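You operate a simulated robot arm through the tools that you are given. There is no shell and no other tool. Be economical: measure what you need, move in short steps, check, and stop when the job is done.

You run a simulated robot arm. Do the job below in one go: nothing can be reset, and whatever is moved stays where it is left.

TASK
Iron the green hat's brim smooth, then shut the bench steam off and bleed it to zero.
Fine: Iron on its red mat; dark blue lever shut, bleed through the iron, its lever off, teal lever shut; no scorch marks; the green felt hat stays in its ring stand.

The check looks at the end state, three seconds after you hand in, the way a careful person would. Anything else that was tipped, shoved, dropped, spilled or broken makes it a failure.

THE ROBOT
A 6-joint arm with a two-finger parallel gripper on a trunk, on a base that drives. Base frame: it is fixed to the floor where the robot stands at the start and does not move with it; the origin is under the middle of the robot, x ahead of it, y to its left, z up; the surface under the hand at the start is at about z = 0.803. Lengths are in m, angles in degrees, forces in N, time in s.
With the tool pointing down near the work surface it reaches from about 0.32 to 0.82 m from the robot's upright axis, wherever it stands. Its first joint turns from -166.0 to 166.0 degrees. Places, roughly: bench gauge [0.9, 0.2, 1.2]; black knob [0.9, 0.1, 0.9]; dark blue lever [0.9, 0, 0.9]; felt hat (43x43x13 cm) [0.6, 0.3, 1]; red mat [0.7, 0, 0.8]; small black lever [0.7, 0.1, 0.9]; teal lever [0.9, 0.3, 1]. Payload 3.43 kg.
The TCP is the grasp point between the finger pads, 0.034 m short of the fingertips. In the tool frame z runs along the fingers and y along their closing line. Largest opening 0.128 m; finger width 0.024, thickness 0.012; the body of the gripper, 0.048 by 0.13 m, starts 0.096 m behind the TCP.
Orientation is told as [roll, pitch, yaw] about the base's x, y, z axes, in that order, counted from this pose: with the fingers straight down and closing along the base's y, the tool's x points along the base's -x, its y along +y and its z along -z.

THE INTERFACE
- The arm moves only by the tool play_rows. Its argument "series" is a list that holds one entry, the list of rows, each a list of 7 numbers: the shift along the base's x, y, z in m, then the turn, a rotation vector about the base's x, y, z in rad, then the closure, from 0 (fully open) to 1 (shut). In form: [[[tx, ty, tz, wx, wy, wz, fingers], ...]]. A call has 1 to 10 rows; each row is the pose to reach, as a shift and turn from the pose commanded when the call began. A row lasts 0.2 s, in which the tool goes at most 0.05 m and 8.6 degrees; a call with a longer step from one row to the next is refused whole, and so is a gripper value outside its range. Where a pose cannot be reached the arm comes as near as it can. A force on the tool above 90 N (or 10 N above the force at the start of the call, whichever is more), or a blocked arm, ends the call early, and 0.2 s more pass. Each finger travels about 0.045 m/s and halts on what it meets, pressing with about 44 N; the grip force reading is that of the motor and also rises with nothing between the fingers. The clock runs only during rows and for 0.2 s after the last one: add rows that repeat a pose to give the fingers time. The reply holds the time, the measured pose of the TCP, the force on the tool along the base axes, the opening and the grip force, in the units named above and with some noise, with the torque about the TCP (base axes, N m) and any sound that the robot's microphone picked up.
- Cameras (640 x 400 px; columns grow to the right, rows downward): "scene" is now at [0.0175, 0.1696, 1.5054]; the picture's right is [0.27, -0.96, 0.00], its down [-0.69, -0.20, -0.70] and it looks along [0.67, 0.19, -0.72] (base axes); focal length 294 px, centre (320, 200). "wrist" rides on the gripper at [0.076, -0.011, -0.16] in the tool frame; the picture's right is [0.15, 0.99, 0.00], its down [-0.88, 0.13, -0.46] and it looks along [-0.45, 0.07, 0.89] (tool axes); focal length 234 px, centre (320, 200).
- capture(camera): a new picture of that camera. It takes no simulated time.
- steer(legs): drives the robot by 1 to 6 legs, each [ahead, turn to the left] in m and degrees, along the robot's own axes; the way and the turn of a leg run together, so that a leg with both is an arc; at most 1.5 m and 180 degrees a leg. The arm and the cameras ride along, it lands a little off, and it stops where it bumps. It gives what a move gives.
- pan_tilt(pan, tilt): turns the head with the scene camera to pan (to the left, within 155 degrees either way) and tilt (down, from -29 to 69), counted from straight ahead of the robot. It gives what a move gives.
- probe_pixels(camera, pixels): for up to 12 pixels [column, row] of the newest picture of that camera ("zoom" is the newest enlarged one), the place [x, y, z] in the base frame of the surface seen there, good to about 0.002 m. It takes no simulated time.
- inspect(camera, box): a new picture of the part [left, top, right, bottom] of that camera's present view, enlarged. It takes no simulated time.
- finish_job(): hands the job in; it is judged then, once.

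Go step by step. Measure first, check grasps and placings, and put right what went wrong. The budget is 80 turns and 48 pictures, counting those below and the enlarged ones. Unless the task says otherwise, let go and move clear before handing in, and close with one line.

The tools are called after ">>>" as a command line: name --argument value ..., lists and objects as JSON in quotes. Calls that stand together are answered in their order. play_rows: Moves the arm, as the interface text tells. Its arguments: {"type":"object","properties":{"series":{"type":"array","items":{"type":"array","items":{"type":"array","items":{"type":"number"}}}}},"required":["series"]} The other tools are called the same way: steer (legs) drives the base; pan_tilt (pan, tilt) turns the head that bears the scene camera; capture (camera) takes a picture; probe_pixels (camera, pixels) gives the place of the surface under pixels of a picture; inspect (camera, box) takes an enlarged picture of a part of a camera's view; finish_job () hands the job in.

At the start:

```text
t: 0.0
position: [0.4232, -0.0004, 1.2195]
ee_rot: [0.0, 0.0, 1.0]
ft_force: [-0.3, 0.1, -0.2]
moment: [0.0, -0.02, 0.0]
gripper_width: 0.128
finger_force: 0.0
robot x, y, heading: [0.0016, -0.0093, 0.2]
head pan, tilt: [15.9, 45.9]
```

scene: 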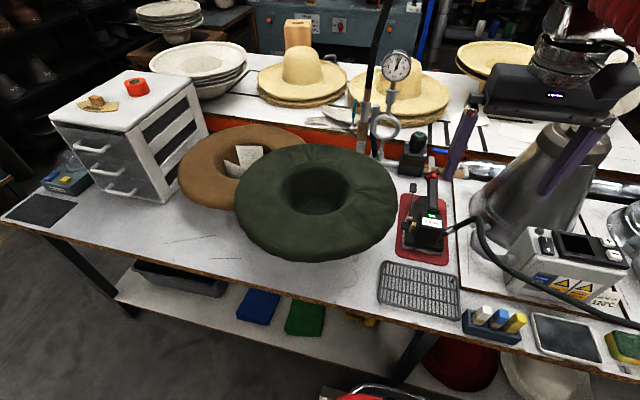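
wrist: 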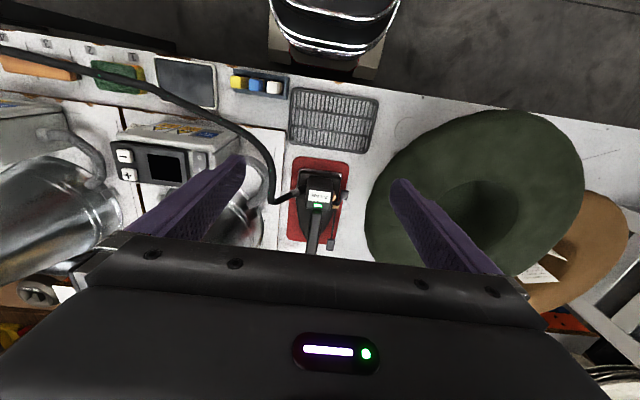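

The scene shows the iron on its red mat near (425,225), the green hat at (315,200), and the gauge at (397,65). I'll look closer at the iron and valves first.

>>> inspect --camera "scene" --box '[330, 40, 490, 140]'

>>> inspect --camera "scene" --box '[360, 110, 520, 270]'

>>> inspect --camera "scene" --box '[220, 130, 410, 270]'

```text
4.00 times, centred on (410, 90) of scene
```

zoom: 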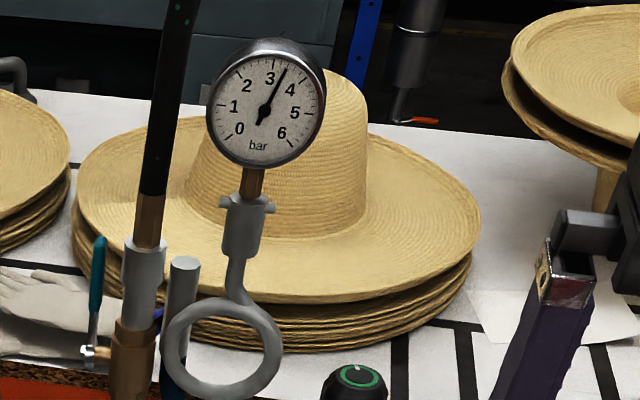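

```text
2.50 times, centred on (440, 190) of scene
```

zoom: 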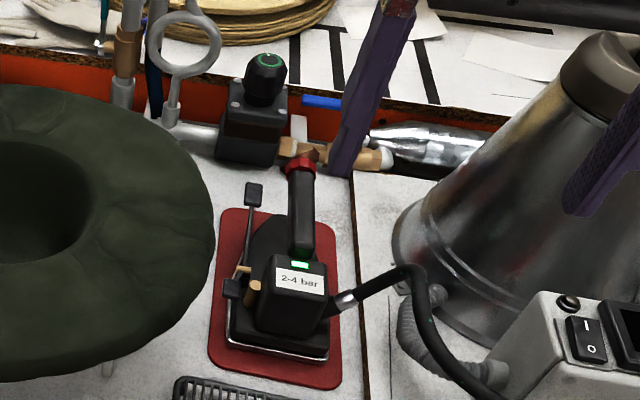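

```text
2.86 times, centred on (315, 200) of scene
```

zoom: 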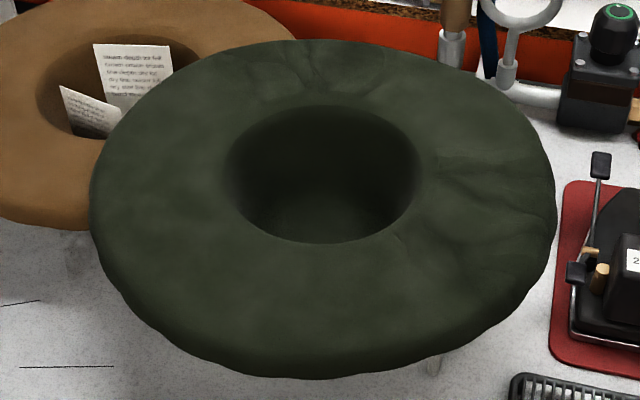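

The gauge reads about 3.4 bar, the iron is labelled 2-4 bar, and wrinkles lie on the right and back of the brim. There are notes in the brown hat, so I'll read those and measure the key points.

>>> inspect --camera "scene" --box '[216, 138, 272, 180]'

>>> probe_pixels --camera "scene" --pixels '[[435, 185], [436, 210], [424, 187], [418, 225], [416, 232], [370, 195], [390, 200], [310, 150], [340, 165], [425, 135], [315, 240], [405, 260]]'

>>> inspect --camera "wrist" --box '[270, 140, 370, 260]'

```text
9.52 times, centred on (244, 159) of scene
```

zoom: 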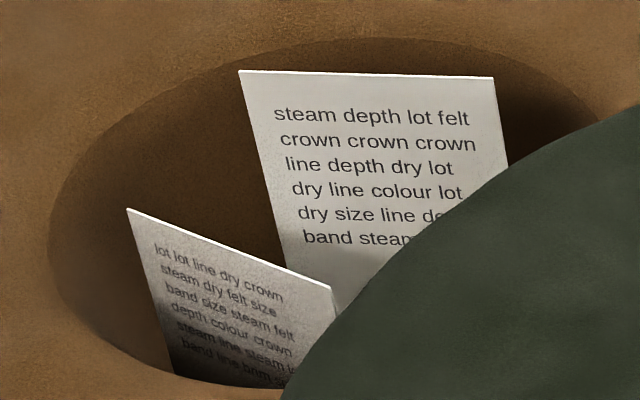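

```text
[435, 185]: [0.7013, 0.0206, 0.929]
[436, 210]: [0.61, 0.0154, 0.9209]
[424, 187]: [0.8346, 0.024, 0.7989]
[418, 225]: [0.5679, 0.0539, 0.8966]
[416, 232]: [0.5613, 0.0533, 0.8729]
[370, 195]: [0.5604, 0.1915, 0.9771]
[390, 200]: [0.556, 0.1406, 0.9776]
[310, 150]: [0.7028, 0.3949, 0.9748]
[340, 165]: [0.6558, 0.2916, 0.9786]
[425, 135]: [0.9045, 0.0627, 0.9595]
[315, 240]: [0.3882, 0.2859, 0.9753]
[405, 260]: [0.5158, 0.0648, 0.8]
```

```text
3.33 times, centred on (320, 200) of wrist
```

zoom: 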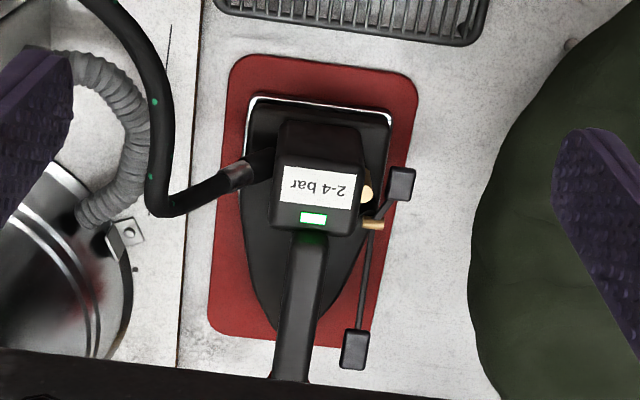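

The notes are gibberish. The gripper blocks the view of the dark blue lever, so I'll move the arm aside to see the valves.

>>> play_rows --series '[[[0, -0.045, 0.01, 0, 0, 0, 0], [0, -0.09, 0.02, 0, 0, 0, 0], [0, -0.135, 0.03, 0, 0, 0, 0], [0, -0.18, 0.04, 0, 0, 0, 0], [0, -0.225, 0.05, 0, 0, 0, 0], [0, -0.27, 0.05, 0, 0, 0, 0], [0, -0.31, 0.05, 0, 0, 0, 0]]]'

>>> pan_tilt --pan 5 --tilt 36

>>> capture --camera "scene"

```text
t: 1.6
position: [0.425, -0.3115, 1.2675]
ee_rot: [0.0, -0.1, 0.9]
ft_force: [0.3, 0.3, 0.5]
moment: [0.0, -0.01, 0.02]
gripper_width: 0.1281
finger_force: 0.0
robot x, y, heading: [-0.0, -0.0108, 0.1]
head pan, tilt: [15.9, 45.9]
```

```text
t: 2.3
position: [0.4249, -0.3112, 1.2679]
ee_rot: [-0.2, 0.0, 0.9]
ft_force: [0.4, -0.7, -0.3]
moment: [-0.01, -0.01, 0.02]
gripper_width: 0.1279
finger_force: 0.0
robot x, y, heading: [-0.0004, -0.011, 0.3]
head pan, tilt: [5.0, 36.0]
```

```text
40 pictures are left
```

scene: 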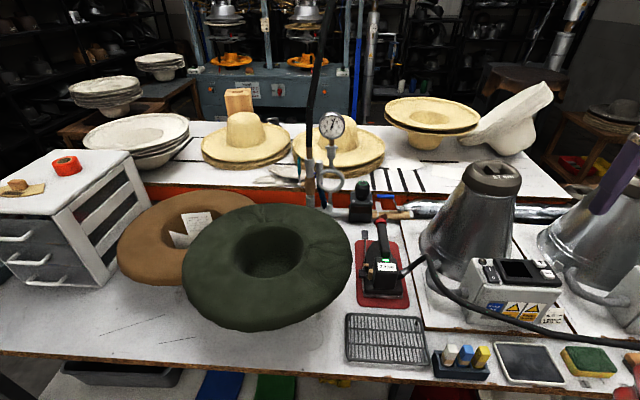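

>>> inspect --camera "scene" --box '[290, 150, 450, 250]'

>>> inspect --camera "scene" --box '[340, 205, 440, 315]'

>>> inspect --camera "scene" --box '[430, 150, 590, 340]'

```text
4.00 times, centred on (370, 200) of scene
```

zoom: 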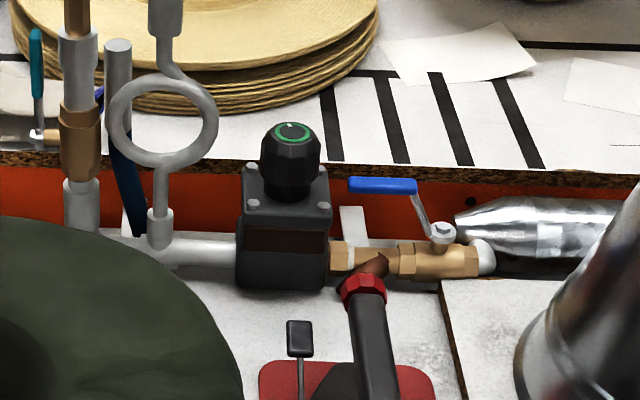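

```text
3.64 times, centred on (390, 260) of scene
```

zoom: 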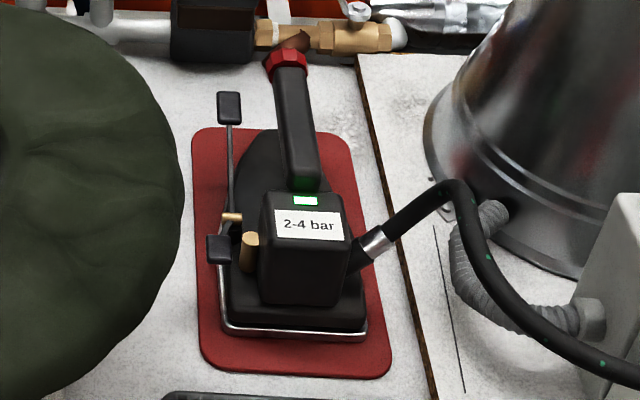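

```text
2.11 times, centred on (510, 245) of scene
```

zoom: 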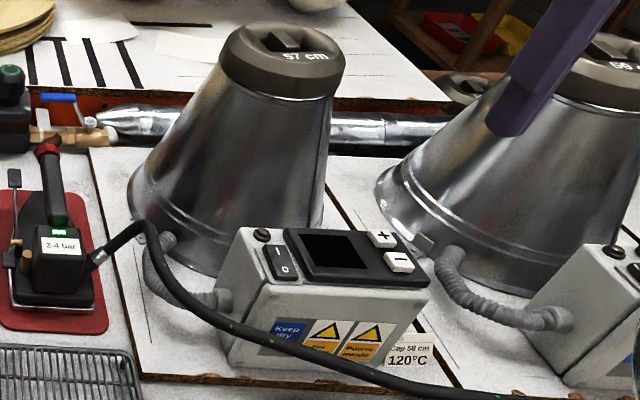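

The blue lever at zoom (385,186) lies along its pipe (open), and a darker blue handle hides behind the post near the teal one. I'll probe these to tell which is which.

>>> inspect --camera "scene" --box '[285, 150, 345, 215]'

>>> probe_pixels --camera "scene" --pixels '[[380, 196], [391, 197], [400, 208], [399, 215], [320, 190], [322, 203], [319, 163], [299, 163], [300, 184], [310, 180], [363, 185], [362, 200]]'

```text
6.15 times, centred on (315, 182) of scene
```

zoom: 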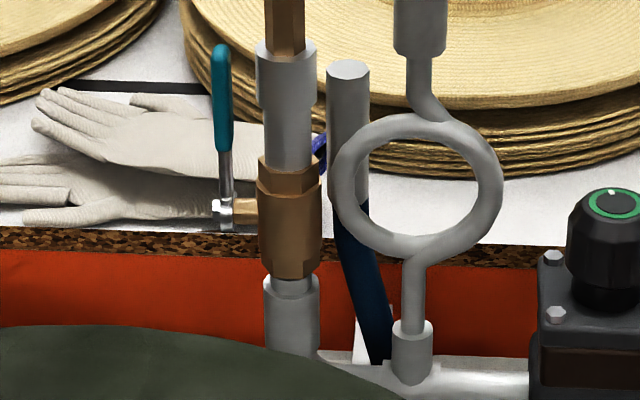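

```text
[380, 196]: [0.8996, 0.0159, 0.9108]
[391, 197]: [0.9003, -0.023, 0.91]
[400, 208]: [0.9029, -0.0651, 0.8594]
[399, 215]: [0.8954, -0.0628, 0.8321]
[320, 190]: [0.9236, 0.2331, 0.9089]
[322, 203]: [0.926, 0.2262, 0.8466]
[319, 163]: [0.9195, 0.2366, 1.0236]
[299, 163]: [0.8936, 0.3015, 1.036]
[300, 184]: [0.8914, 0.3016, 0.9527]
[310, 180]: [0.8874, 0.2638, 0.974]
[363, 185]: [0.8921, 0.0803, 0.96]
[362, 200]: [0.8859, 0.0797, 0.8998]
```

The blue lever pivots about a vertical axis at about (0.903,-0.065); the teal lever pivots about y at (0.89,0.30,0.95); the other dark piece is only a pipe. I'll bring the wrist camera over the iron to measure its handle and lever.

>>> play_rows --series '[[[0.0, 0.045, -0.01, 0, 0, 0, 0], [0.01, 0.09, -0.03, 0, 0, 0, 0], [0.02, 0.135, -0.05, 0, 0, 0, 0], [0.03, 0.18, -0.07, 0, 0, 0, 0], [0.04, 0.225, -0.09, 0, 0, 0, 0], [0.045, 0.265, -0.11, 0, 0, 0, 0], [0.045, 0.305, -0.13, 0, 0, 0, 0], [0.045, 0.332, -0.147, 0, 0, 0, 0]]]'

>>> capture --camera "wrist"

```text
refused: row 2 steps farther than a row can; nothing moved
```

```text
35 pictures are left
```

wrist: 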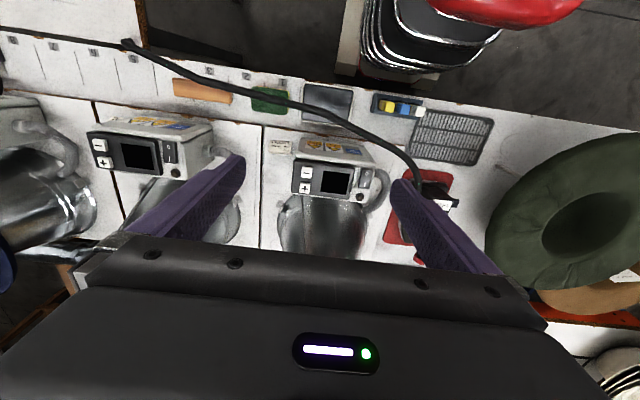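

The row step was too long and nothing moved; I'll repeat with smaller steps.

>>> play_rows --series '[[[0.005, 0.035, -0.01, 0, 0, 0, 0], [0.01, 0.075, -0.025, 0, 0, 0, 0], [0.015, 0.115, -0.04, 0, 0, 0, 0], [0.02, 0.155, -0.055, 0, 0, 0, 0], [0.025, 0.195, -0.07, 0, 0, 0, 0], [0.03, 0.235, -0.085, 0, 0, 0, 0], [0.035, 0.27, -0.1, 0, 0, 0, 0], [0.04, 0.305, -0.12, 0, 0, 0, 0], [0.045, 0.332, -0.147, 0, 0, 0, 0]]]'

>>> capture --camera "wrist"

```text
t: 4.3
position: [0.4677, 0.0204, 1.1232]
ee_rot: [0.0, -0.1, 0.9]
ft_force: [0.0, 0.5, -0.1]
moment: [0.01, 0.0, 0.01]
gripper_width: 0.1281
finger_force: 0.1
robot x, y, heading: [-0.0029, -0.0112, -0.3]
head pan, tilt: [5.0, 36.0]
```

```text
34 pictures are left
```

wrist: 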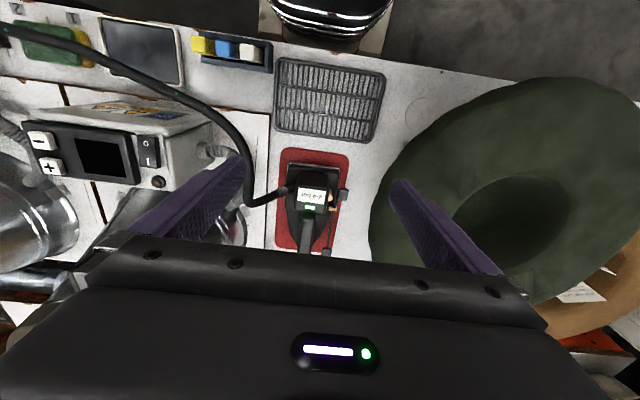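

>>> inspect --camera "wrist" --box '[265, 140, 365, 260]'

>>> probe_pixels --camera "zoom" --pixels '[[295, 215], [260, 365], [275, 280], [330, 200], [382, 185], [350, 210], [405, 365], [400, 300], [265, 100], [150, 60], [115, 345], [330, 130]]'

>>> probe_pixels --camera "scene" --pixels '[[365, 236], [367, 247], [363, 253], [364, 264], [400, 328], [383, 215], [383, 225], [388, 252], [380, 222], [382, 235], [385, 248], [400, 298]]'

```text
3.33 times, centred on (315, 200) of wrist
```

zoom: 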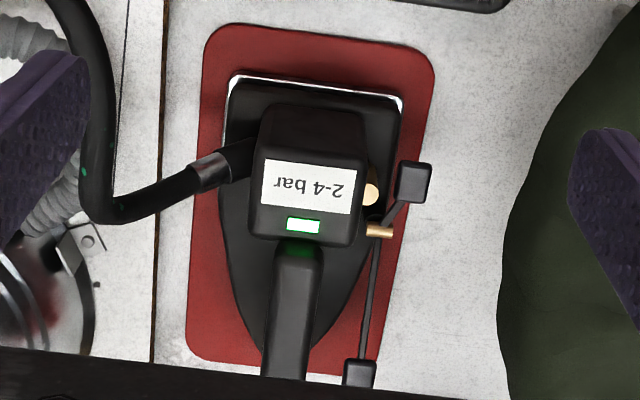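

```text
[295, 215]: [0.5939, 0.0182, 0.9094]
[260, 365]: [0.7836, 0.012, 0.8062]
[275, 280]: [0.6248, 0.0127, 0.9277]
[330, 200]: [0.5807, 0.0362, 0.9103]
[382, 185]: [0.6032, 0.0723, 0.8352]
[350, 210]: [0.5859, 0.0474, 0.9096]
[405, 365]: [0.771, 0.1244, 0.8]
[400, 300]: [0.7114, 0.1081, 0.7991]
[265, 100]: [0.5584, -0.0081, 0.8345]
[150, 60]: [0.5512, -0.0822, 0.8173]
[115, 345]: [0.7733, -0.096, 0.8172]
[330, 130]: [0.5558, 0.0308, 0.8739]
```

```text
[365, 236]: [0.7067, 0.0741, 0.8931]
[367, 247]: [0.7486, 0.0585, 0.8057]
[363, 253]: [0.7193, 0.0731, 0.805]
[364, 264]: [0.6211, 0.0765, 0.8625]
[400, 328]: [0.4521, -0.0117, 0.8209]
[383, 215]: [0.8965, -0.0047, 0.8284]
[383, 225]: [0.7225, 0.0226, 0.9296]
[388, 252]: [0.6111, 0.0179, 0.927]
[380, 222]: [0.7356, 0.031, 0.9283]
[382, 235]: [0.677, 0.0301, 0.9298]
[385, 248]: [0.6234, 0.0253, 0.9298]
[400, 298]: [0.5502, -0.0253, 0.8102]
```

The handle top is at z≈0.93 around (0.61–0.735, 0.02); the lever's front pad sits raised at (0.707,0.074,0.893), rear pad lower at (≈0.60,0.074,0.84–0.86). I'll close the fingers and go above the front pad.

>>> probe_pixels --camera "zoom" --pixels '[[300, 265], [290, 345], [276, 300], [314, 300], [272, 345], [308, 345], [395, 170], [425, 175], [410, 195], [350, 366], [372, 366], [378, 232]]'

>>> play_rows --series '[[[0.04, 0.01, -0.01, 0, 0, 0, 0.3], [0.08, 0.02, -0.02, 0, 0, 0, 0.6], [0.12, 0.03, -0.03, 0, 0, 0, 1], [0.16, 0.04, -0.04, 0, 0, 0, 1], [0.2, 0.05, -0.05, 0, 0, 0, 1], [0.239, 0.054, -0.06, 0, 0, 0, 1], [0.239, 0.054, -0.09, 0, 0, 0, 1], [0.239, 0.054, -0.11, 0, 0, 0, 1], [0.239, 0.054, -0.13, 0, 0, 0, 1], [0.239, 0.054, -0.15, 0, 0, 0, 1]]]'

>>> inspect --camera "scene" --box '[330, 190, 450, 310]'

```text
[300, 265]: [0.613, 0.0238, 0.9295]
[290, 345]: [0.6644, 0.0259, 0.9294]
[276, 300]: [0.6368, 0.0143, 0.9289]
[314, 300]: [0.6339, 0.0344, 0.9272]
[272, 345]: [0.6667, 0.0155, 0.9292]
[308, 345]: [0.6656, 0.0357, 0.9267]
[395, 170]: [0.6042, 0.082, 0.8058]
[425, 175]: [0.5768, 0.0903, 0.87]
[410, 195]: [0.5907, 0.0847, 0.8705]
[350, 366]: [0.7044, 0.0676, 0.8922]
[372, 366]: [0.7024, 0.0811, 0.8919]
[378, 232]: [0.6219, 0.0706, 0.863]
```

```text
t: 6.5
position: [0.7063, 0.0779, 0.9704]
ee_rot: [0.0, -0.1, 0.9]
ft_force: [0.0, -0.1, 0.4]
moment: [0.01, -0.02, 0.02]
gripper_width: 0.0
finger_force: 32.7
robot x, y, heading: [0.0003, -0.0125, 0.1]
head pan, tilt: [5.0, 36.0]
```

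```text
3.33 times, centred on (390, 250) of scene
```

zoom: 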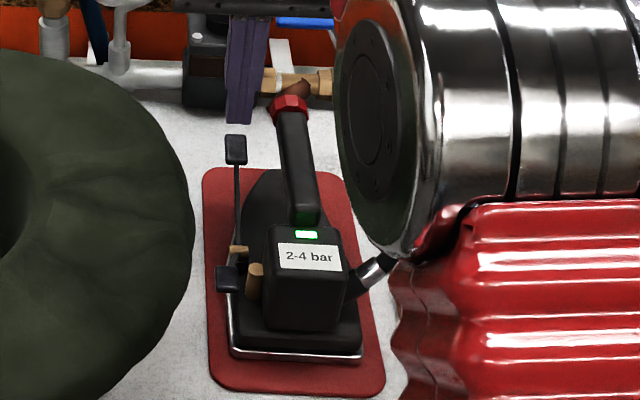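

The closed fingertips are above the raised front pad (zoom (236,148)). I'll press it down in small steps.

>>> play_rows --series '[[[0, -0.003, -0.02, 0, 0, 0, 1], [0, -0.003, -0.035, 0, 0, 0, 1], [0, -0.003, -0.042, 0, 0, 0, 1], [0, -0.003, -0.05, 0, 0, 0, 1], [0, -0.003, -0.058, 0, 0, 0, 1], [0, -0.003, -0.066, 0, 0, 0, 1]]]'

>>> inspect --camera "scene" --box '[330, 190, 450, 310]'

```text
t: 7.9
position: [0.7077, 0.0711, 0.9069]
ee_rot: [0.0, -0.1, 0.8]
ft_force: [-1.1, -1.1, 7.9]
moment: [-0.05, 0.08, 0.0]
gripper_width: 0.0
finger_force: 32.9
robot x, y, heading: [0.0009, -0.0124, 0.1]
head pan, tilt: [5.0, 36.0]
```

```text
3.33 times, centred on (390, 250) of scene
```

zoom: 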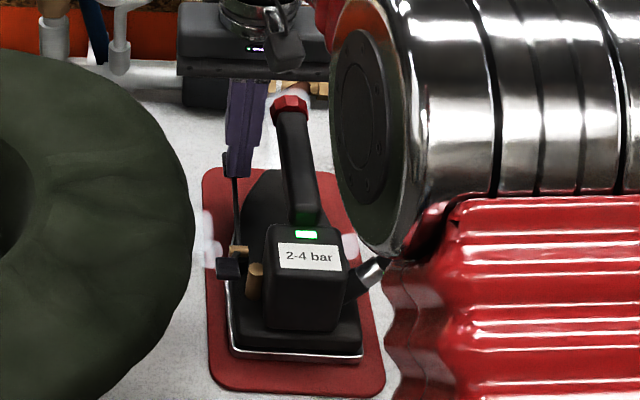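

Steam appears at the iron's sides (zoom (205,240), (350,245)), so the lever went on. I'll back off and see whether it stays latched.

>>> play_rows --series '[[[0, 0, 0.03, 0, 0, 0, 1], [0, 0, 0.07, 0, 0, 0, 1], [0, 0, 0.11, 0, 0, 0, 0.8]]]'

>>> inspect --camera "scene" --box '[290, 90, 450, 310]'

```text
t: 8.7
position: [0.7073, 0.0681, 1.0172]
ee_rot: [0.0, 0.1, 0.8]
ft_force: [1.0, 0.6, 0.0]
moment: [0.0, 0.05, 0.01]
gripper_width: 0.0257
finger_force: 0.1
robot x, y, heading: [0.001, -0.0119, 0.1]
head pan, tilt: [5.0, 36.0]
```

```text
1.82 times, centred on (370, 200) of scene
```

zoom: 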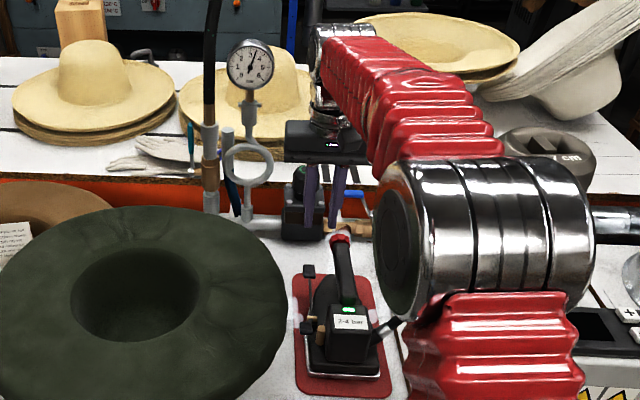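

Steam is no longer visible, so I'll check whether the front pad sprang back.

>>> probe_pixels --camera "zoom" --pixels '[[308, 268], [308, 274], [308, 324], [306, 329]]'

>>> inspect --camera "scene" --box '[345, 220, 405, 310]'

```text
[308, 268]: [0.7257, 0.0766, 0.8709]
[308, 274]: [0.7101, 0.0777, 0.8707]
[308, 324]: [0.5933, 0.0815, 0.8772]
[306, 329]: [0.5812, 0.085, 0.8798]
```

```text
4.44 times, centred on (375, 265) of scene
```

zoom: 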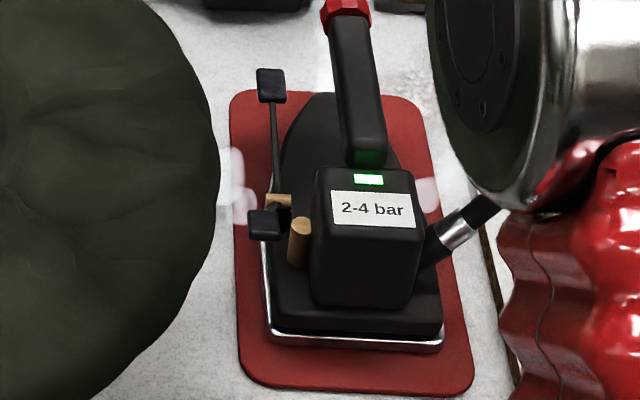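

The lever is latched on (front pad now z 0.871, steam visible at zoom (235,180)). Next I'll grasp the handle at about (0.668, 0.0257).

>>> play_rows --series '[[[-0.02, -0.02, 0, 0, 0, 0.012, 0.65], [-0.039, -0.0424, 0, 0, 0, 0.025, 0.65], [-0.039, -0.0424, -0.035, 0, 0, 0.025, 0.65], [-0.039, -0.0424, -0.07, 0, 0, 0.025, 0.65], [-0.039, -0.0424, -0.099, 0, 0, 0.025, 0.65], [-0.039, -0.0424, -0.099, 0, 0, 0.025, 1], [-0.039, -0.0424, -0.099, 0, 0, 0.025, 1], [-0.039, -0.0424, -0.099, 0, 0, 0.025, 1]]]'

>>> inspect --camera "scene" --box '[330, 190, 450, 310]'

```text
t: 10.5
position: [0.6684, 0.0327, 0.9184]
ee_rot: [-0.1, 0.1, 2.3]
ft_force: [0.4, -13.1, 1.4]
moment: [-0.42, -0.53, 0.23]
gripper_width: 0.0271
finger_force: 43.9
robot x, y, heading: [0.0018, -0.0126, -0.1]
head pan, tilt: [5.0, 36.0]
```

```text
3.33 times, centred on (390, 250) of scene
```

zoom: 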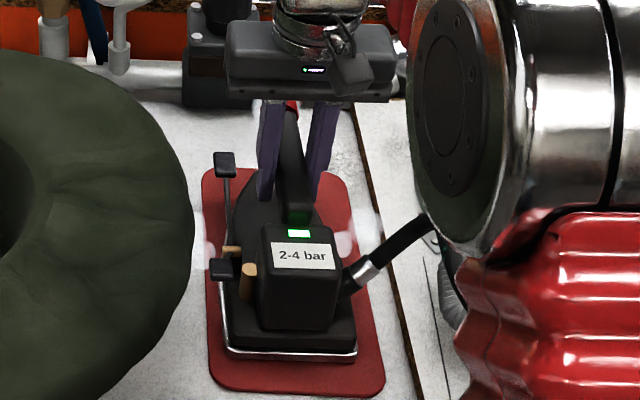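

The handle is gripped (opening 0.027). Before lifting, I'll map the wrinkles on the brim.

>>> inspect --camera "scene" --box '[175, 185, 360, 340]'

>>> probe_pixels --camera "zoom" --pixels '[[350, 90], [300, 80], [250, 110], [430, 110], [470, 200], [560, 200], [590, 250], [500, 290], [560, 300], [420, 200], [40, 240], [280, 490]]'

```text
2.58 times, centred on (268, 262) of scene
```

zoom: 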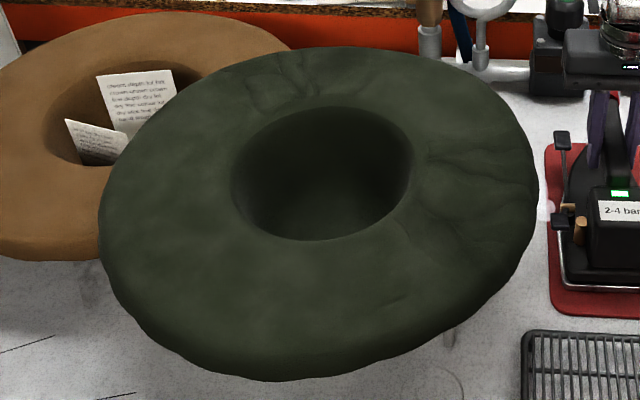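

```text
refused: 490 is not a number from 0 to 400
```

>>> probe_pixels --camera "zoom" --pixels '[[320, 90], [260, 100], [250, 70], [370, 70], [430, 155], [520, 165], [530, 200], [480, 240], [410, 240], [105, 200], [280, 370], [390, 300]]'

>>> probe_pixels --camera "scene" --pixels '[[260, 205], [330, 225], [240, 240], [295, 240], [265, 280], [330, 270], [200, 270], [250, 320], [335, 285], [349, 265], [305, 215], [270, 260]]'

```text
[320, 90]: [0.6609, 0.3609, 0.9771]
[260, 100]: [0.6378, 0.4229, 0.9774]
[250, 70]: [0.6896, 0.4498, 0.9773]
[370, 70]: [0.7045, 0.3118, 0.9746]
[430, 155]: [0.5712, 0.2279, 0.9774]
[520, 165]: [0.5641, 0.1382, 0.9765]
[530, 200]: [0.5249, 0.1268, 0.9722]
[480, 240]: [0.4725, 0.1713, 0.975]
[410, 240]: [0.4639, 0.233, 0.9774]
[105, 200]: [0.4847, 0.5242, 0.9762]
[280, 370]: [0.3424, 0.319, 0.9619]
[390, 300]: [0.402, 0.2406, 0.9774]
```

```text
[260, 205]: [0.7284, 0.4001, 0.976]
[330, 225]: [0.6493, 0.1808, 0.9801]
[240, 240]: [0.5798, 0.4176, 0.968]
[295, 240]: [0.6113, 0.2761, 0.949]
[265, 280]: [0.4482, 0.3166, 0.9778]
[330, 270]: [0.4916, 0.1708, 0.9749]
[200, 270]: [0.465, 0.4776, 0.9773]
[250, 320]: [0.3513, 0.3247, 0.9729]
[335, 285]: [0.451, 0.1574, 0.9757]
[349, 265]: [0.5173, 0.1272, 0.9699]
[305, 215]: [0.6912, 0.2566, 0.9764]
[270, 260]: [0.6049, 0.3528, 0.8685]
```

The brim is flat at z≈0.977, centred near (0.54,0.325), with the wrinkles at right (x 0.46–0.66, y 0.13–0.23) and at back (x 0.63–0.72, y 0.28–0.45). I'll lift the iron slightly and check that it hangs level.

>>> play_rows --series '[[[0, 0, 0.02, 0, 0, 0, 1], [0, 0, 0.05, 0, 0, 0, 1], [0, 0, 0.08, 0, 0, 0, 1]]]'

>>> capture --camera "scene"

```text
t: 11.3
position: [0.6672, 0.0292, 1.0006]
ee_rot: [0.0, -0.1, 2.4]
ft_force: [0.8, -0.7, -0.1]
moment: [0.01, -0.03, -0.03]
gripper_width: 0.0003
finger_force: 33.4
robot x, y, heading: [0.0004, -0.0123, -0.2]
head pan, tilt: [5.0, 36.0]
```

```text
26 pictures are left
```

scene: 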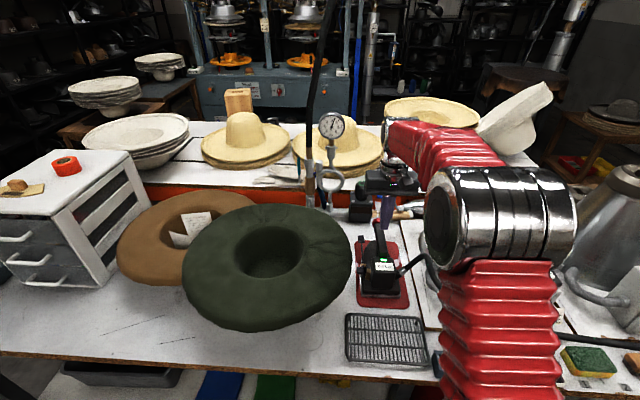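

The handle slipped out during the lift (opening now 0). I'll check the iron's present pose and then grasp deeper and nearer its centre of mass.

>>> inspect --camera "scene" --box '[345, 215, 425, 315]'

>>> inspect --camera "wrist" --box '[260, 100, 380, 200]'

>>> probe_pixels --camera "scene" --pixels '[[376, 232], [378, 240], [380, 248], [382, 255], [364, 236], [364, 264], [384, 262], [370, 280], [398, 290], [378, 230]]'

```text
4.00 times, centred on (385, 265) of scene
```

zoom: 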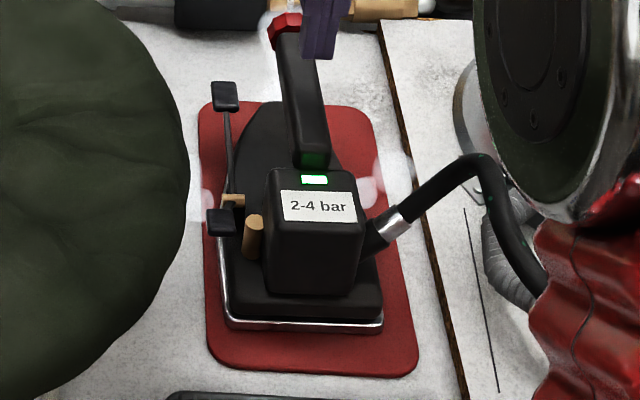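

```text
4.00 times, centred on (320, 150) of wrist
```

zoom: 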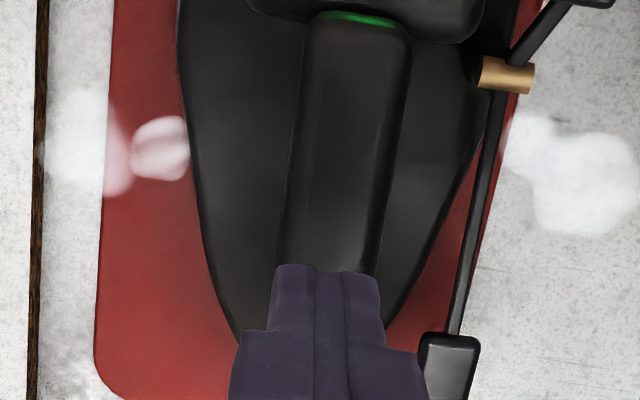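

```text
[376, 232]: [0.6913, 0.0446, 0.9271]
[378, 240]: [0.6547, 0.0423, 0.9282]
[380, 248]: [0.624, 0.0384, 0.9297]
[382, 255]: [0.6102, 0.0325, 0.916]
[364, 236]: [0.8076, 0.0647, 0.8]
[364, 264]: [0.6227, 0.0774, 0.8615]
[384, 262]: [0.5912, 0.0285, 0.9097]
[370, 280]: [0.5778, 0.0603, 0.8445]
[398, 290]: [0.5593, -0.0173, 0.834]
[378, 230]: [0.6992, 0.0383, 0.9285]
```

>>> probe_pixels --camera "zoom" --pixels '[[355, 60], [345, 130], [335, 230], [312, 120], [392, 120], [295, 220], [378, 220], [450, 345], [450, 370], [505, 75], [480, 180]]'

```text
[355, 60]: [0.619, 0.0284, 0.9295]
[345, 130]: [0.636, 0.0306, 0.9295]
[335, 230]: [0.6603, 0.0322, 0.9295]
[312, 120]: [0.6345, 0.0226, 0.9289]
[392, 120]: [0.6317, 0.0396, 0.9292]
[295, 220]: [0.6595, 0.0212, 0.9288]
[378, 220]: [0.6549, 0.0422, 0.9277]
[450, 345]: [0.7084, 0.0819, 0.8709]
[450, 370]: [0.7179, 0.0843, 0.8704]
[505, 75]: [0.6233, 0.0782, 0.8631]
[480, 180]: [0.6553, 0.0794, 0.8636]
```

The handle centreline is now at y≈0.0315 near x=0.645. I'll grasp deeper, at TCP z 0.904.

>>> play_rows --series '[[[-0.022, 0.0025, 0, 0, 0, 0.01, 0.62], [-0.022, 0.0025, 0, 0, 0, 0.01, 0.62], [-0.022, 0.0025, -0.03, 0, 0, 0.01, 0.62], [-0.022, 0.0025, -0.065, 0, 0, 0.01, 0.62], [-0.022, 0.0025, -0.097, 0, 0, 0.01, 0.62], [-0.022, 0.0025, -0.097, 0, 0, 0.01, 0.8], [-0.022, 0.0025, -0.097, 0, 0, 0.01, 1], [-0.022, 0.0025, -0.097, 0, 0, 0.01, 1], [-0.022, 0.0025, -0.097, 0, 0, 0.01, 1]]]'

>>> play_rows --series '[[[0, 0, 0.01, 0, 0, 0, 1], [0, 0, 0.02, 0, 0, 0, 1], [0, 0, 0.03, 0, 0, 0, 1]]]'

>>> inspect --camera "scene" --box '[325, 200, 445, 320]'

```text
t: 13.3
position: [0.6447, 0.0308, 0.9007]
ee_rot: [0.0, 0.1, 2.9]
ft_force: [-0.7, 6.0, 0.3]
moment: [0.03, -0.37, -0.34]
gripper_width: 0.0267
finger_force: 43.7
robot x, y, heading: [0.003, -0.0111, 0.0]
head pan, tilt: [5.0, 36.0]
```

```text
t: 14.1
position: [0.6473, 0.0319, 0.9316]
ee_rot: [0.0, 0.2, 2.9]
ft_force: [-0.8, 0.0, -18.4]
moment: [0.0, -0.16, 0.03]
gripper_width: 0.027
finger_force: 44.1
robot x, y, heading: [-0.0001, -0.0069, -0.1]
head pan, tilt: [5.0, 36.0]
```

```text
3.33 times, centred on (385, 260) of scene
```

zoom: 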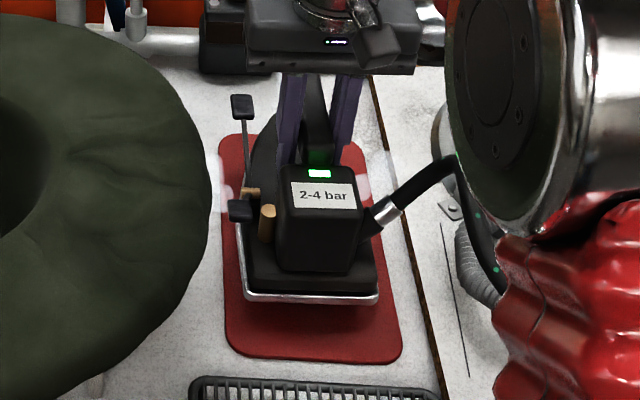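

The iron is lifted and balanced (18 N, little moment). I'll raise it over the brim and move above the right-hand wrinkles.

>>> play_rows --series '[[[0, 0, 0.045, 0, 0, 0, 1], [0, 0, 0.09, 0, 0, 0, 1], [0, 0, 0.135, 0, 0, 0, 1], [0, 0, 0.18, 0, 0, 0, 1], [-0.01, 0.035, 0.185, 0, 0, 0, 1], [-0.03, 0.07, 0.185, 0, 0, 0, 1], [-0.05, 0.105, 0.185, 0, 0, 0, 1], [-0.06, 0.138, 0.18, 0, 0, 0, 1], [-0.06, 0.138, 0.16, 0, 0, 0, 1]]]'

>>> inspect --camera "scene" --box '[180, 150, 420, 350]'

```text
t: 16.1
position: [0.5882, 0.1729, 1.0905]
ee_rot: [-0.1, 0.1, 2.8]
ft_force: [-0.8, 0.3, -17.5]
moment: [0.0, -0.12, -0.02]
gripper_width: 0.0271
finger_force: 44.0
robot x, y, heading: [-0.0009, -0.0131, -0.1]
head pan, tilt: [5.0, 36.0]
```

```text
2.00 times, centred on (300, 250) of scene
```

zoom: 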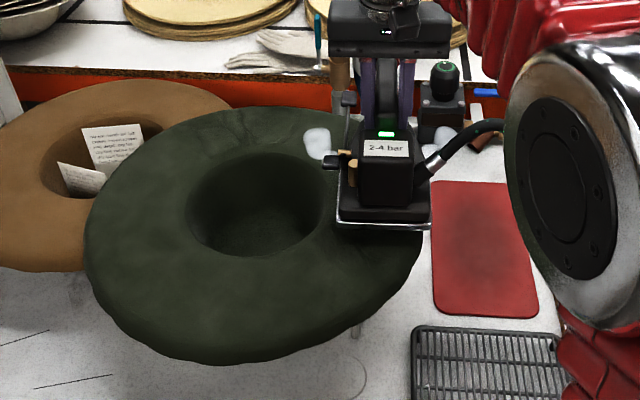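

The iron is above the right brim, nearly level. I'll lower until it touches while already gliding.

>>> play_rows --series '[[[0.0, 0, -0.01, 0, 0, 0, 1], [-0.01, 0, -0.018, 0, 0, 0, 1], [-0.02, 0, -0.022, 0, 0, 0, 1], [-0.035, 0, -0.022, 0, 0, 0, 1], [-0.05, 0, -0.022, 0, 0, 0, 1], [-0.065, 0, -0.022, 0, 0, 0, 1]]]'

```text
t: 17.5
position: [0.5224, 0.1707, 1.0705]
ee_rot: [0.0, -0.2, 3.0]
ft_force: [14.2, -3.3, 25.3]
moment: [1.19, -0.56, -0.55]
gripper_width: 0.028
finger_force: 44.1
robot x, y, heading: [-0.0027, -0.0131, -0.3]
head pan, tilt: [5.0, 36.0]
```

Contact now presses about 43 N, which is more than needed; I'll ease up by 2 mm and glide forward and back.

>>> play_rows --series '[[[0.01, 0, 0.002, 0, 0, 0, 1], [0.03, 0, 0.0025, 0, 0, 0, 1], [0.05, 0, 0.0025, 0, 0, 0, 1], [0.07, 0, 0.0025, 0, 0, 0, 1], [0.09, 0, 0.0025, 0, 0, 0, 1], [0.11, 0, 0.0025, 0, 0, 0, 1], [0.09, 0, 0.0025, 0, 0, 0, 1], [0.07, 0, 0.0025, 0, 0, 0, 1], [0.05, 0, 0.0025, 0, 0, 0, 1], [0.03, 0, 0.0025, 0, 0, 0, 1]]]'

>>> play_rows --series '[[[0.0, 0, 0.015, 0, 0, 0, 1], [0.0, 0, 0.05, 0, 0, 0, 1], [0.02, -0.04, 0.06, 0, 0, 0, 1], [0.04, -0.08, 0.06, 0, 0, 0, 1]]]'

>>> inspect --camera "scene" --box '[180, 170, 380, 340]'

```text
t: 19.7
position: [0.5496, 0.1694, 1.0689]
ee_rot: [0.0, 0.1, 2.9]
ft_force: [4.3, -2.5, 4.5]
moment: [1.06, -0.97, -0.27]
gripper_width: 0.028
finger_force: 44.3
robot x, y, heading: [0.0004, -0.0084, 0.1]
head pan, tilt: [5.0, 36.0]
```

```text
t: 20.7
position: [0.5931, 0.0897, 1.1287]
ee_rot: [0.0, 0.1, 2.9]
ft_force: [-1.0, 1.3, -17.0]
moment: [0.02, -0.09, 0.0]
gripper_width: 0.027
finger_force: 44.2
robot x, y, heading: [0.0003, -0.0092, 0.1]
head pan, tilt: [5.0, 36.0]
```

```text
2.35 times, centred on (280, 255) of scene
```

zoom: 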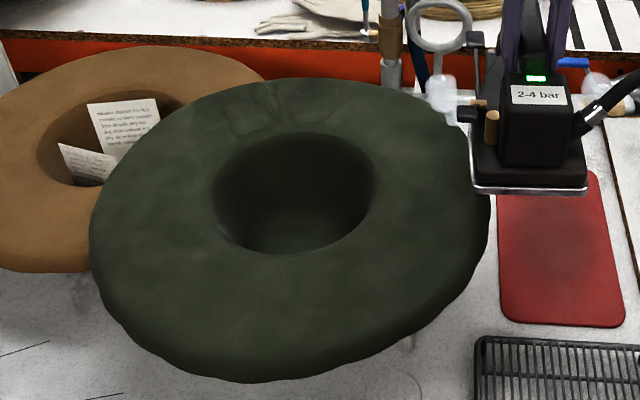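

The right side is smooth now with no dark marks; the back wrinkles remain (zoom (250,110)–(330,95)). I'll turn the iron about 65° to follow the back of the brim and move above it.

>>> play_rows --series '[[[0.0, 0.03, 0.01, 0, 0, 0.14, 1], [0.01, 0.06, 0.01, 0, 0, 0.28, 1], [0.02, 0.1, 0.01, 0, 0, 0.42, 1], [0.03, 0.14, 0.01, 0, 0, 0.56, 1], [0.045, 0.18, 0.01, 0, 0, 0.7, 1], [0.06, 0.22, 0.01, 0, 0, 0.84, 1], [0.075, 0.25, 0.01, 0, 0, 0.98, 1], [0.087, 0.275, 0.0, 0, 0, 1.12, 1]]]'

>>> capture --camera "scene"

```text
t: 22.5
position: [0.6468, 0.3449, 1.1099]
ee_rot: [0.0, 0.0, 67.0]
ft_force: [-0.2, -0.7, -17.6]
moment: [0.06, -0.06, 0.01]
gripper_width: 0.027
finger_force: 44.2
out of reach, approached as far as the arm can: row 7, 8
robot x, y, heading: [-0.0002, -0.012, -0.2]
head pan, tilt: [5.0, 36.0]
```

```text
20 pictures are left
```

scene: 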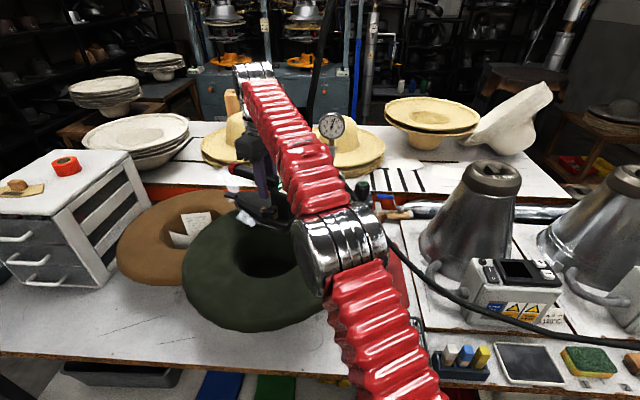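

The pose at this height is just out of reach (stopped at (0.647,0.345)). I'll measure the bench's front edge to see whether the robot can drive closer.

>>> probe_pixels --camera "scene" --pixels '[[150, 350], [150, 358], [250, 368], [100, 370], [280, 385], [420, 395], [60, 370], [30, 395], [460, 370], [240, 240], [265, 215], [212, 248]]'

>>> inspect --camera "scene" --box '[190, 140, 320, 270]'

```text
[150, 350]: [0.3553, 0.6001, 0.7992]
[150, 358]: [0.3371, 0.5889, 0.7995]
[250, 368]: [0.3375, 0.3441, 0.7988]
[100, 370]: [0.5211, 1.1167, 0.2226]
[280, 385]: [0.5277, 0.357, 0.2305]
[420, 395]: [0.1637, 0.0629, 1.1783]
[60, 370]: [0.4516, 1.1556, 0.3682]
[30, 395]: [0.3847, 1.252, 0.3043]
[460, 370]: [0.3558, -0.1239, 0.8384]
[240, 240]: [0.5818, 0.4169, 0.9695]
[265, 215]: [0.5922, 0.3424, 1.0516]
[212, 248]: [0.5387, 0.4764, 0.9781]
```

```text
3.08 times, centred on (255, 205) of scene
```

zoom: 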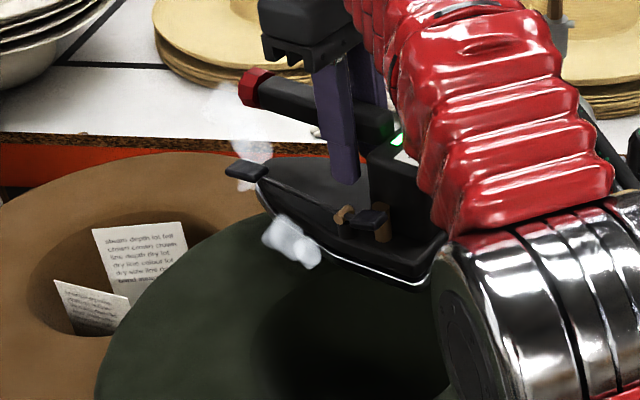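

The bench edge is at x≈0.325, so a short 0.06 m drive ahead should clear it. I'll do that with the iron held above the brim.

>>> steer --legs '[[0.06, 0]]'

```text
t: 23.6
position: [0.7064, 0.3465, 1.1084]
ee_rot: [0.1, -0.1, 67.2]
ft_force: [-0.3, -0.3, -17.0]
moment: [0.07, -0.04, -0.02]
gripper_width: 0.0271
finger_force: 43.4
robot x, y, heading: [0.0613, -0.0065, 0.0]
head pan, tilt: [5.0, 36.0]
```

The drive went through cleanly. I'll make a small move to confirm what the commanded pose is now.

>>> play_rows --series '[[[-0.01, 0.0, -0.005, 0, 0, 0, 1], [-0.02, 0.0, -0.01, 0, 0, 0, 1]]]'

```text
t: 24.2
position: [0.6875, 0.3457, 1.0987]
ee_rot: [0.1, 0.1, 67.3]
ft_force: [0.9, 0.3, -19.2]
moment: [0.07, -0.06, -0.03]
gripper_width: 0.0269
finger_force: 44.2
robot x, y, heading: [0.0613, -0.0087, -0.0]
head pan, tilt: [5.0, 36.0]
```

Commands track. Now I'll lower onto the back brim and glide along it.

>>> play_rows --series '[[[-0.002, -0.01, -0.015, 0, 0, 0, 1], [-0.005, -0.015, -0.024, 0, 0, 0, 1], [-0.007, -0.02, -0.028, 0, 0, 0, 1], [-0.007, 0.0, -0.028, 0, 0, 0, 1], [-0.007, 0.02, -0.028, 0, 0, 0, 1], [-0.007, 0.04, -0.028, 0, 0, 0, 1], [-0.007, 0.06, -0.028, 0, 0, 0, 1], [-0.007, 0.08, -0.028, 0, 0, 0, 1], [-0.007, 0.06, -0.028, 0, 0, 0, 1]]]'

```text
t: 26.2
position: [0.6793, 0.4071, 1.0718]
ee_rot: [0.0, -0.1, 67.2]
ft_force: [1.6, 4.4, 8.0]
moment: [0.68, 1.31, -0.24]
gripper_width: 0.0273
finger_force: 44.2
robot x, y, heading: [0.0601, -0.0114, 0.1]
head pan, tilt: [5.0, 36.0]
```

It is pressing about 26 N without trouble. One pass back, then lift and look.

>>> play_rows --series '[[[0, -0.02, 0, 0, 0, 0, 1], [0, -0.04, 0, 0, 0, 0, 1], [0, -0.06, 0, 0, 0, 0, 1], [0, -0.08, 0, 0, 0, 0, 1], [0, -0.095, 0, 0, 0, 0, 1], [0, -0.095, 0.02, 0, 0, 0, 1], [0, -0.095, 0.05, 0, 0, 0, 1]]]'

>>> play_rows --series '[[[-0.01, -0.03, 0.01, 0, 0, -0.14, 1], [-0.02, -0.06, 0.01, 0, 0, -0.28, 1], [-0.03, -0.1, 0.01, 0, 0, -0.42, 1], [-0.035, -0.14, 0.01, 0, 0, -0.56, 1], [-0.035, -0.18, 0.01, 0, 0, -0.7, 1], [-0.035, -0.22, 0.01, 0, 0, -0.84, 1], [-0.035, -0.25, 0.01, 0, 0, -0.98, 1], [-0.034, -0.278, 0.01, 0, 0, -1.12, 1]]]'

>>> inspect --camera "scene" --box '[140, 170, 380, 370]'

```text
t: 27.8
position: [0.6792, 0.3114, 1.1191]
ee_rot: [0.2, 0.3, 67.2]
ft_force: [0.0, 0.1, -19.4]
moment: [0.11, -0.04, 0.03]
gripper_width: 0.027
finger_force: 44.4
robot x, y, heading: [0.063, -0.0135, -0.2]
head pan, tilt: [5.0, 36.0]
```

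```text
t: 29.6
position: [0.6435, 0.0316, 1.1317]
ee_rot: [0.1, 0.1, 3.0]
ft_force: [-0.2, 0.7, -17.6]
moment: [0.01, -0.13, 0.01]
gripper_width: 0.0269
finger_force: 43.8
robot x, y, heading: [0.0575, -0.0098, 0.1]
head pan, tilt: [5.0, 36.0]
```

```text
2.00 times, centred on (260, 270) of scene
```

zoom: 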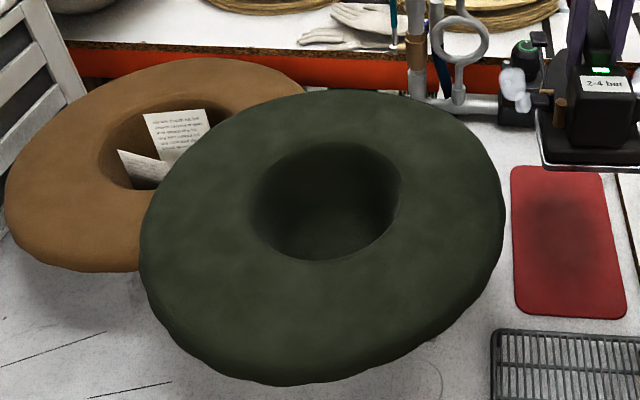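

The brim looks smooth all round. I'll take one close look at the back and right areas before putting the iron down.

>>> inspect --camera "scene" --box '[220, 205, 340, 290]'

>>> probe_pixels --camera "scene" --pixels '[[400, 255], [439, 252], [397, 325], [452, 328]]'

```text
4.71 times, centred on (280, 248) of scene
```

zoom: 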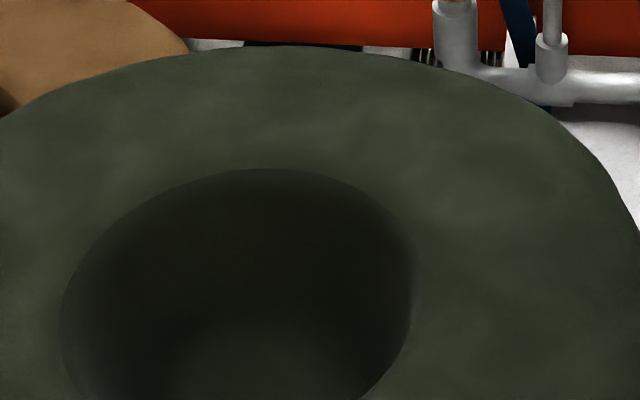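

```text
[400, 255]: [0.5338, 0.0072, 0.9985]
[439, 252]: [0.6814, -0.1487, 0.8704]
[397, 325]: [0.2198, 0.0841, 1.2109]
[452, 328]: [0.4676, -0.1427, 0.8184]
```

The brim is smooth with no marks. Now I'll set the iron back on its mat where it stood.

>>> play_rows --series '[[[0.001, -0.003, -0.045, 0, 0, 0, 1], [0.001, -0.003, -0.09, 0, 0, 0, 1], [0.001, -0.003, -0.135, 0, 0, 0, 1], [0.001, -0.003, -0.18, 0, 0, 0, 1], [0.001, -0.003, -0.205, 0, 0, 0, 1], [0.001, -0.003, -0.22, 0, 0, 0, 1], [0.001, -0.003, -0.228, 0, 0, 0, 1], [0.001, -0.003, -0.229, 0, 0, 0, 1]]]'

>>> inspect --camera "scene" --box '[340, 220, 460, 330]'

```text
t: 31.4
position: [0.6473, 0.0319, 0.9018]
ee_rot: [0.1, 0.1, 3.1]
ft_force: [-1.4, 1.7, -14.0]
moment: [0.17, -0.44, 0.18]
gripper_width: 0.0271
finger_force: 44.1
robot x, y, heading: [0.0617, -0.0094, 0.3]
head pan, tilt: [5.0, 36.0]
```

```text
3.64 times, centred on (400, 275) of scene
```

zoom: 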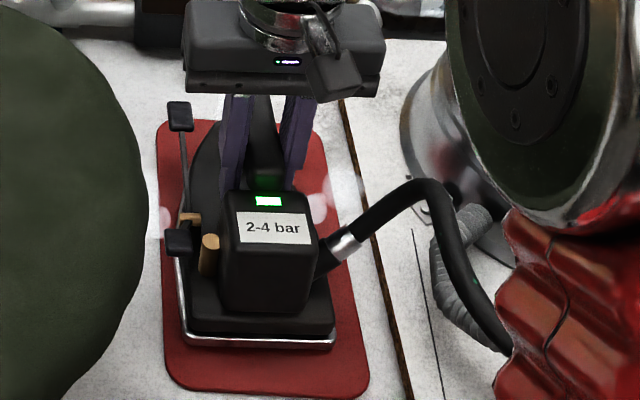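

The iron has just touched the mat. I'll centre it a few mm to the right, set it down, open and rise.

>>> play_rows --series '[[[0, -0.004, 0.0, 0, 0, 0, 1], [0, -0.008, -0.002, 0, 0, 0, 1], [0, -0.008, -0.003, 0, 0, 0, 0.75], [0, -0.008, -0.003, 0, 0, 0, 0.65], [0, -0.008, -0.003, 0, 0, 0, 0.65], [0, -0.008, 0.03, 0, 0, 0, 0.65], [0, -0.008, 0.075, 0, 0, 0, 0.65], [0, -0.008, 0.12, 0, 0, 0, 0.8], [0.02, -0.03, 0.14, 0, 0, 0, 1]]]'

>>> pan_tilt --pan -5 --tilt 42

>>> capture --camera "scene"

```text
t: 33.4
position: [0.6677, -0.0002, 1.0447]
ee_rot: [0.0, -0.1, 3.2]
ft_force: [-1.3, -0.2, -0.4]
moment: [-0.01, 0.06, 0.0]
gripper_width: 0.0
finger_force: 4.6
robot x, y, heading: [0.0596, -0.0127, 0.2]
head pan, tilt: [5.0, 36.0]
```

```text
t: 34.1
position: [0.6671, -0.0001, 1.0445]
ee_rot: [-0.1, -0.1, 3.0]
ft_force: [-0.1, 0.6, -0.1]
moment: [-0.02, -0.05, 0.03]
gripper_width: 0.0002
finger_force: 33.3
robot x, y, heading: [0.0612, -0.0142, 0.1]
head pan, tilt: [-5.0, 42.0]
```

```text
15 pictures are left
```

scene: 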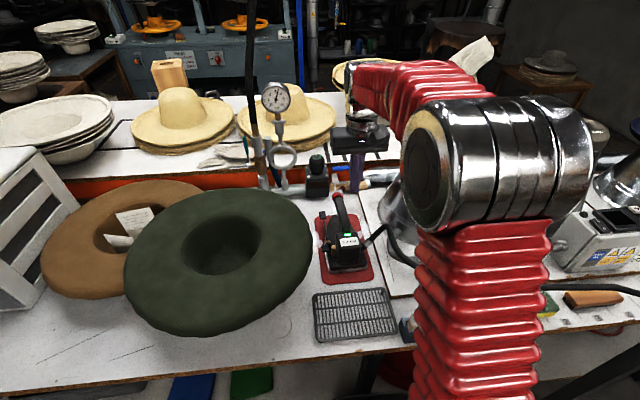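

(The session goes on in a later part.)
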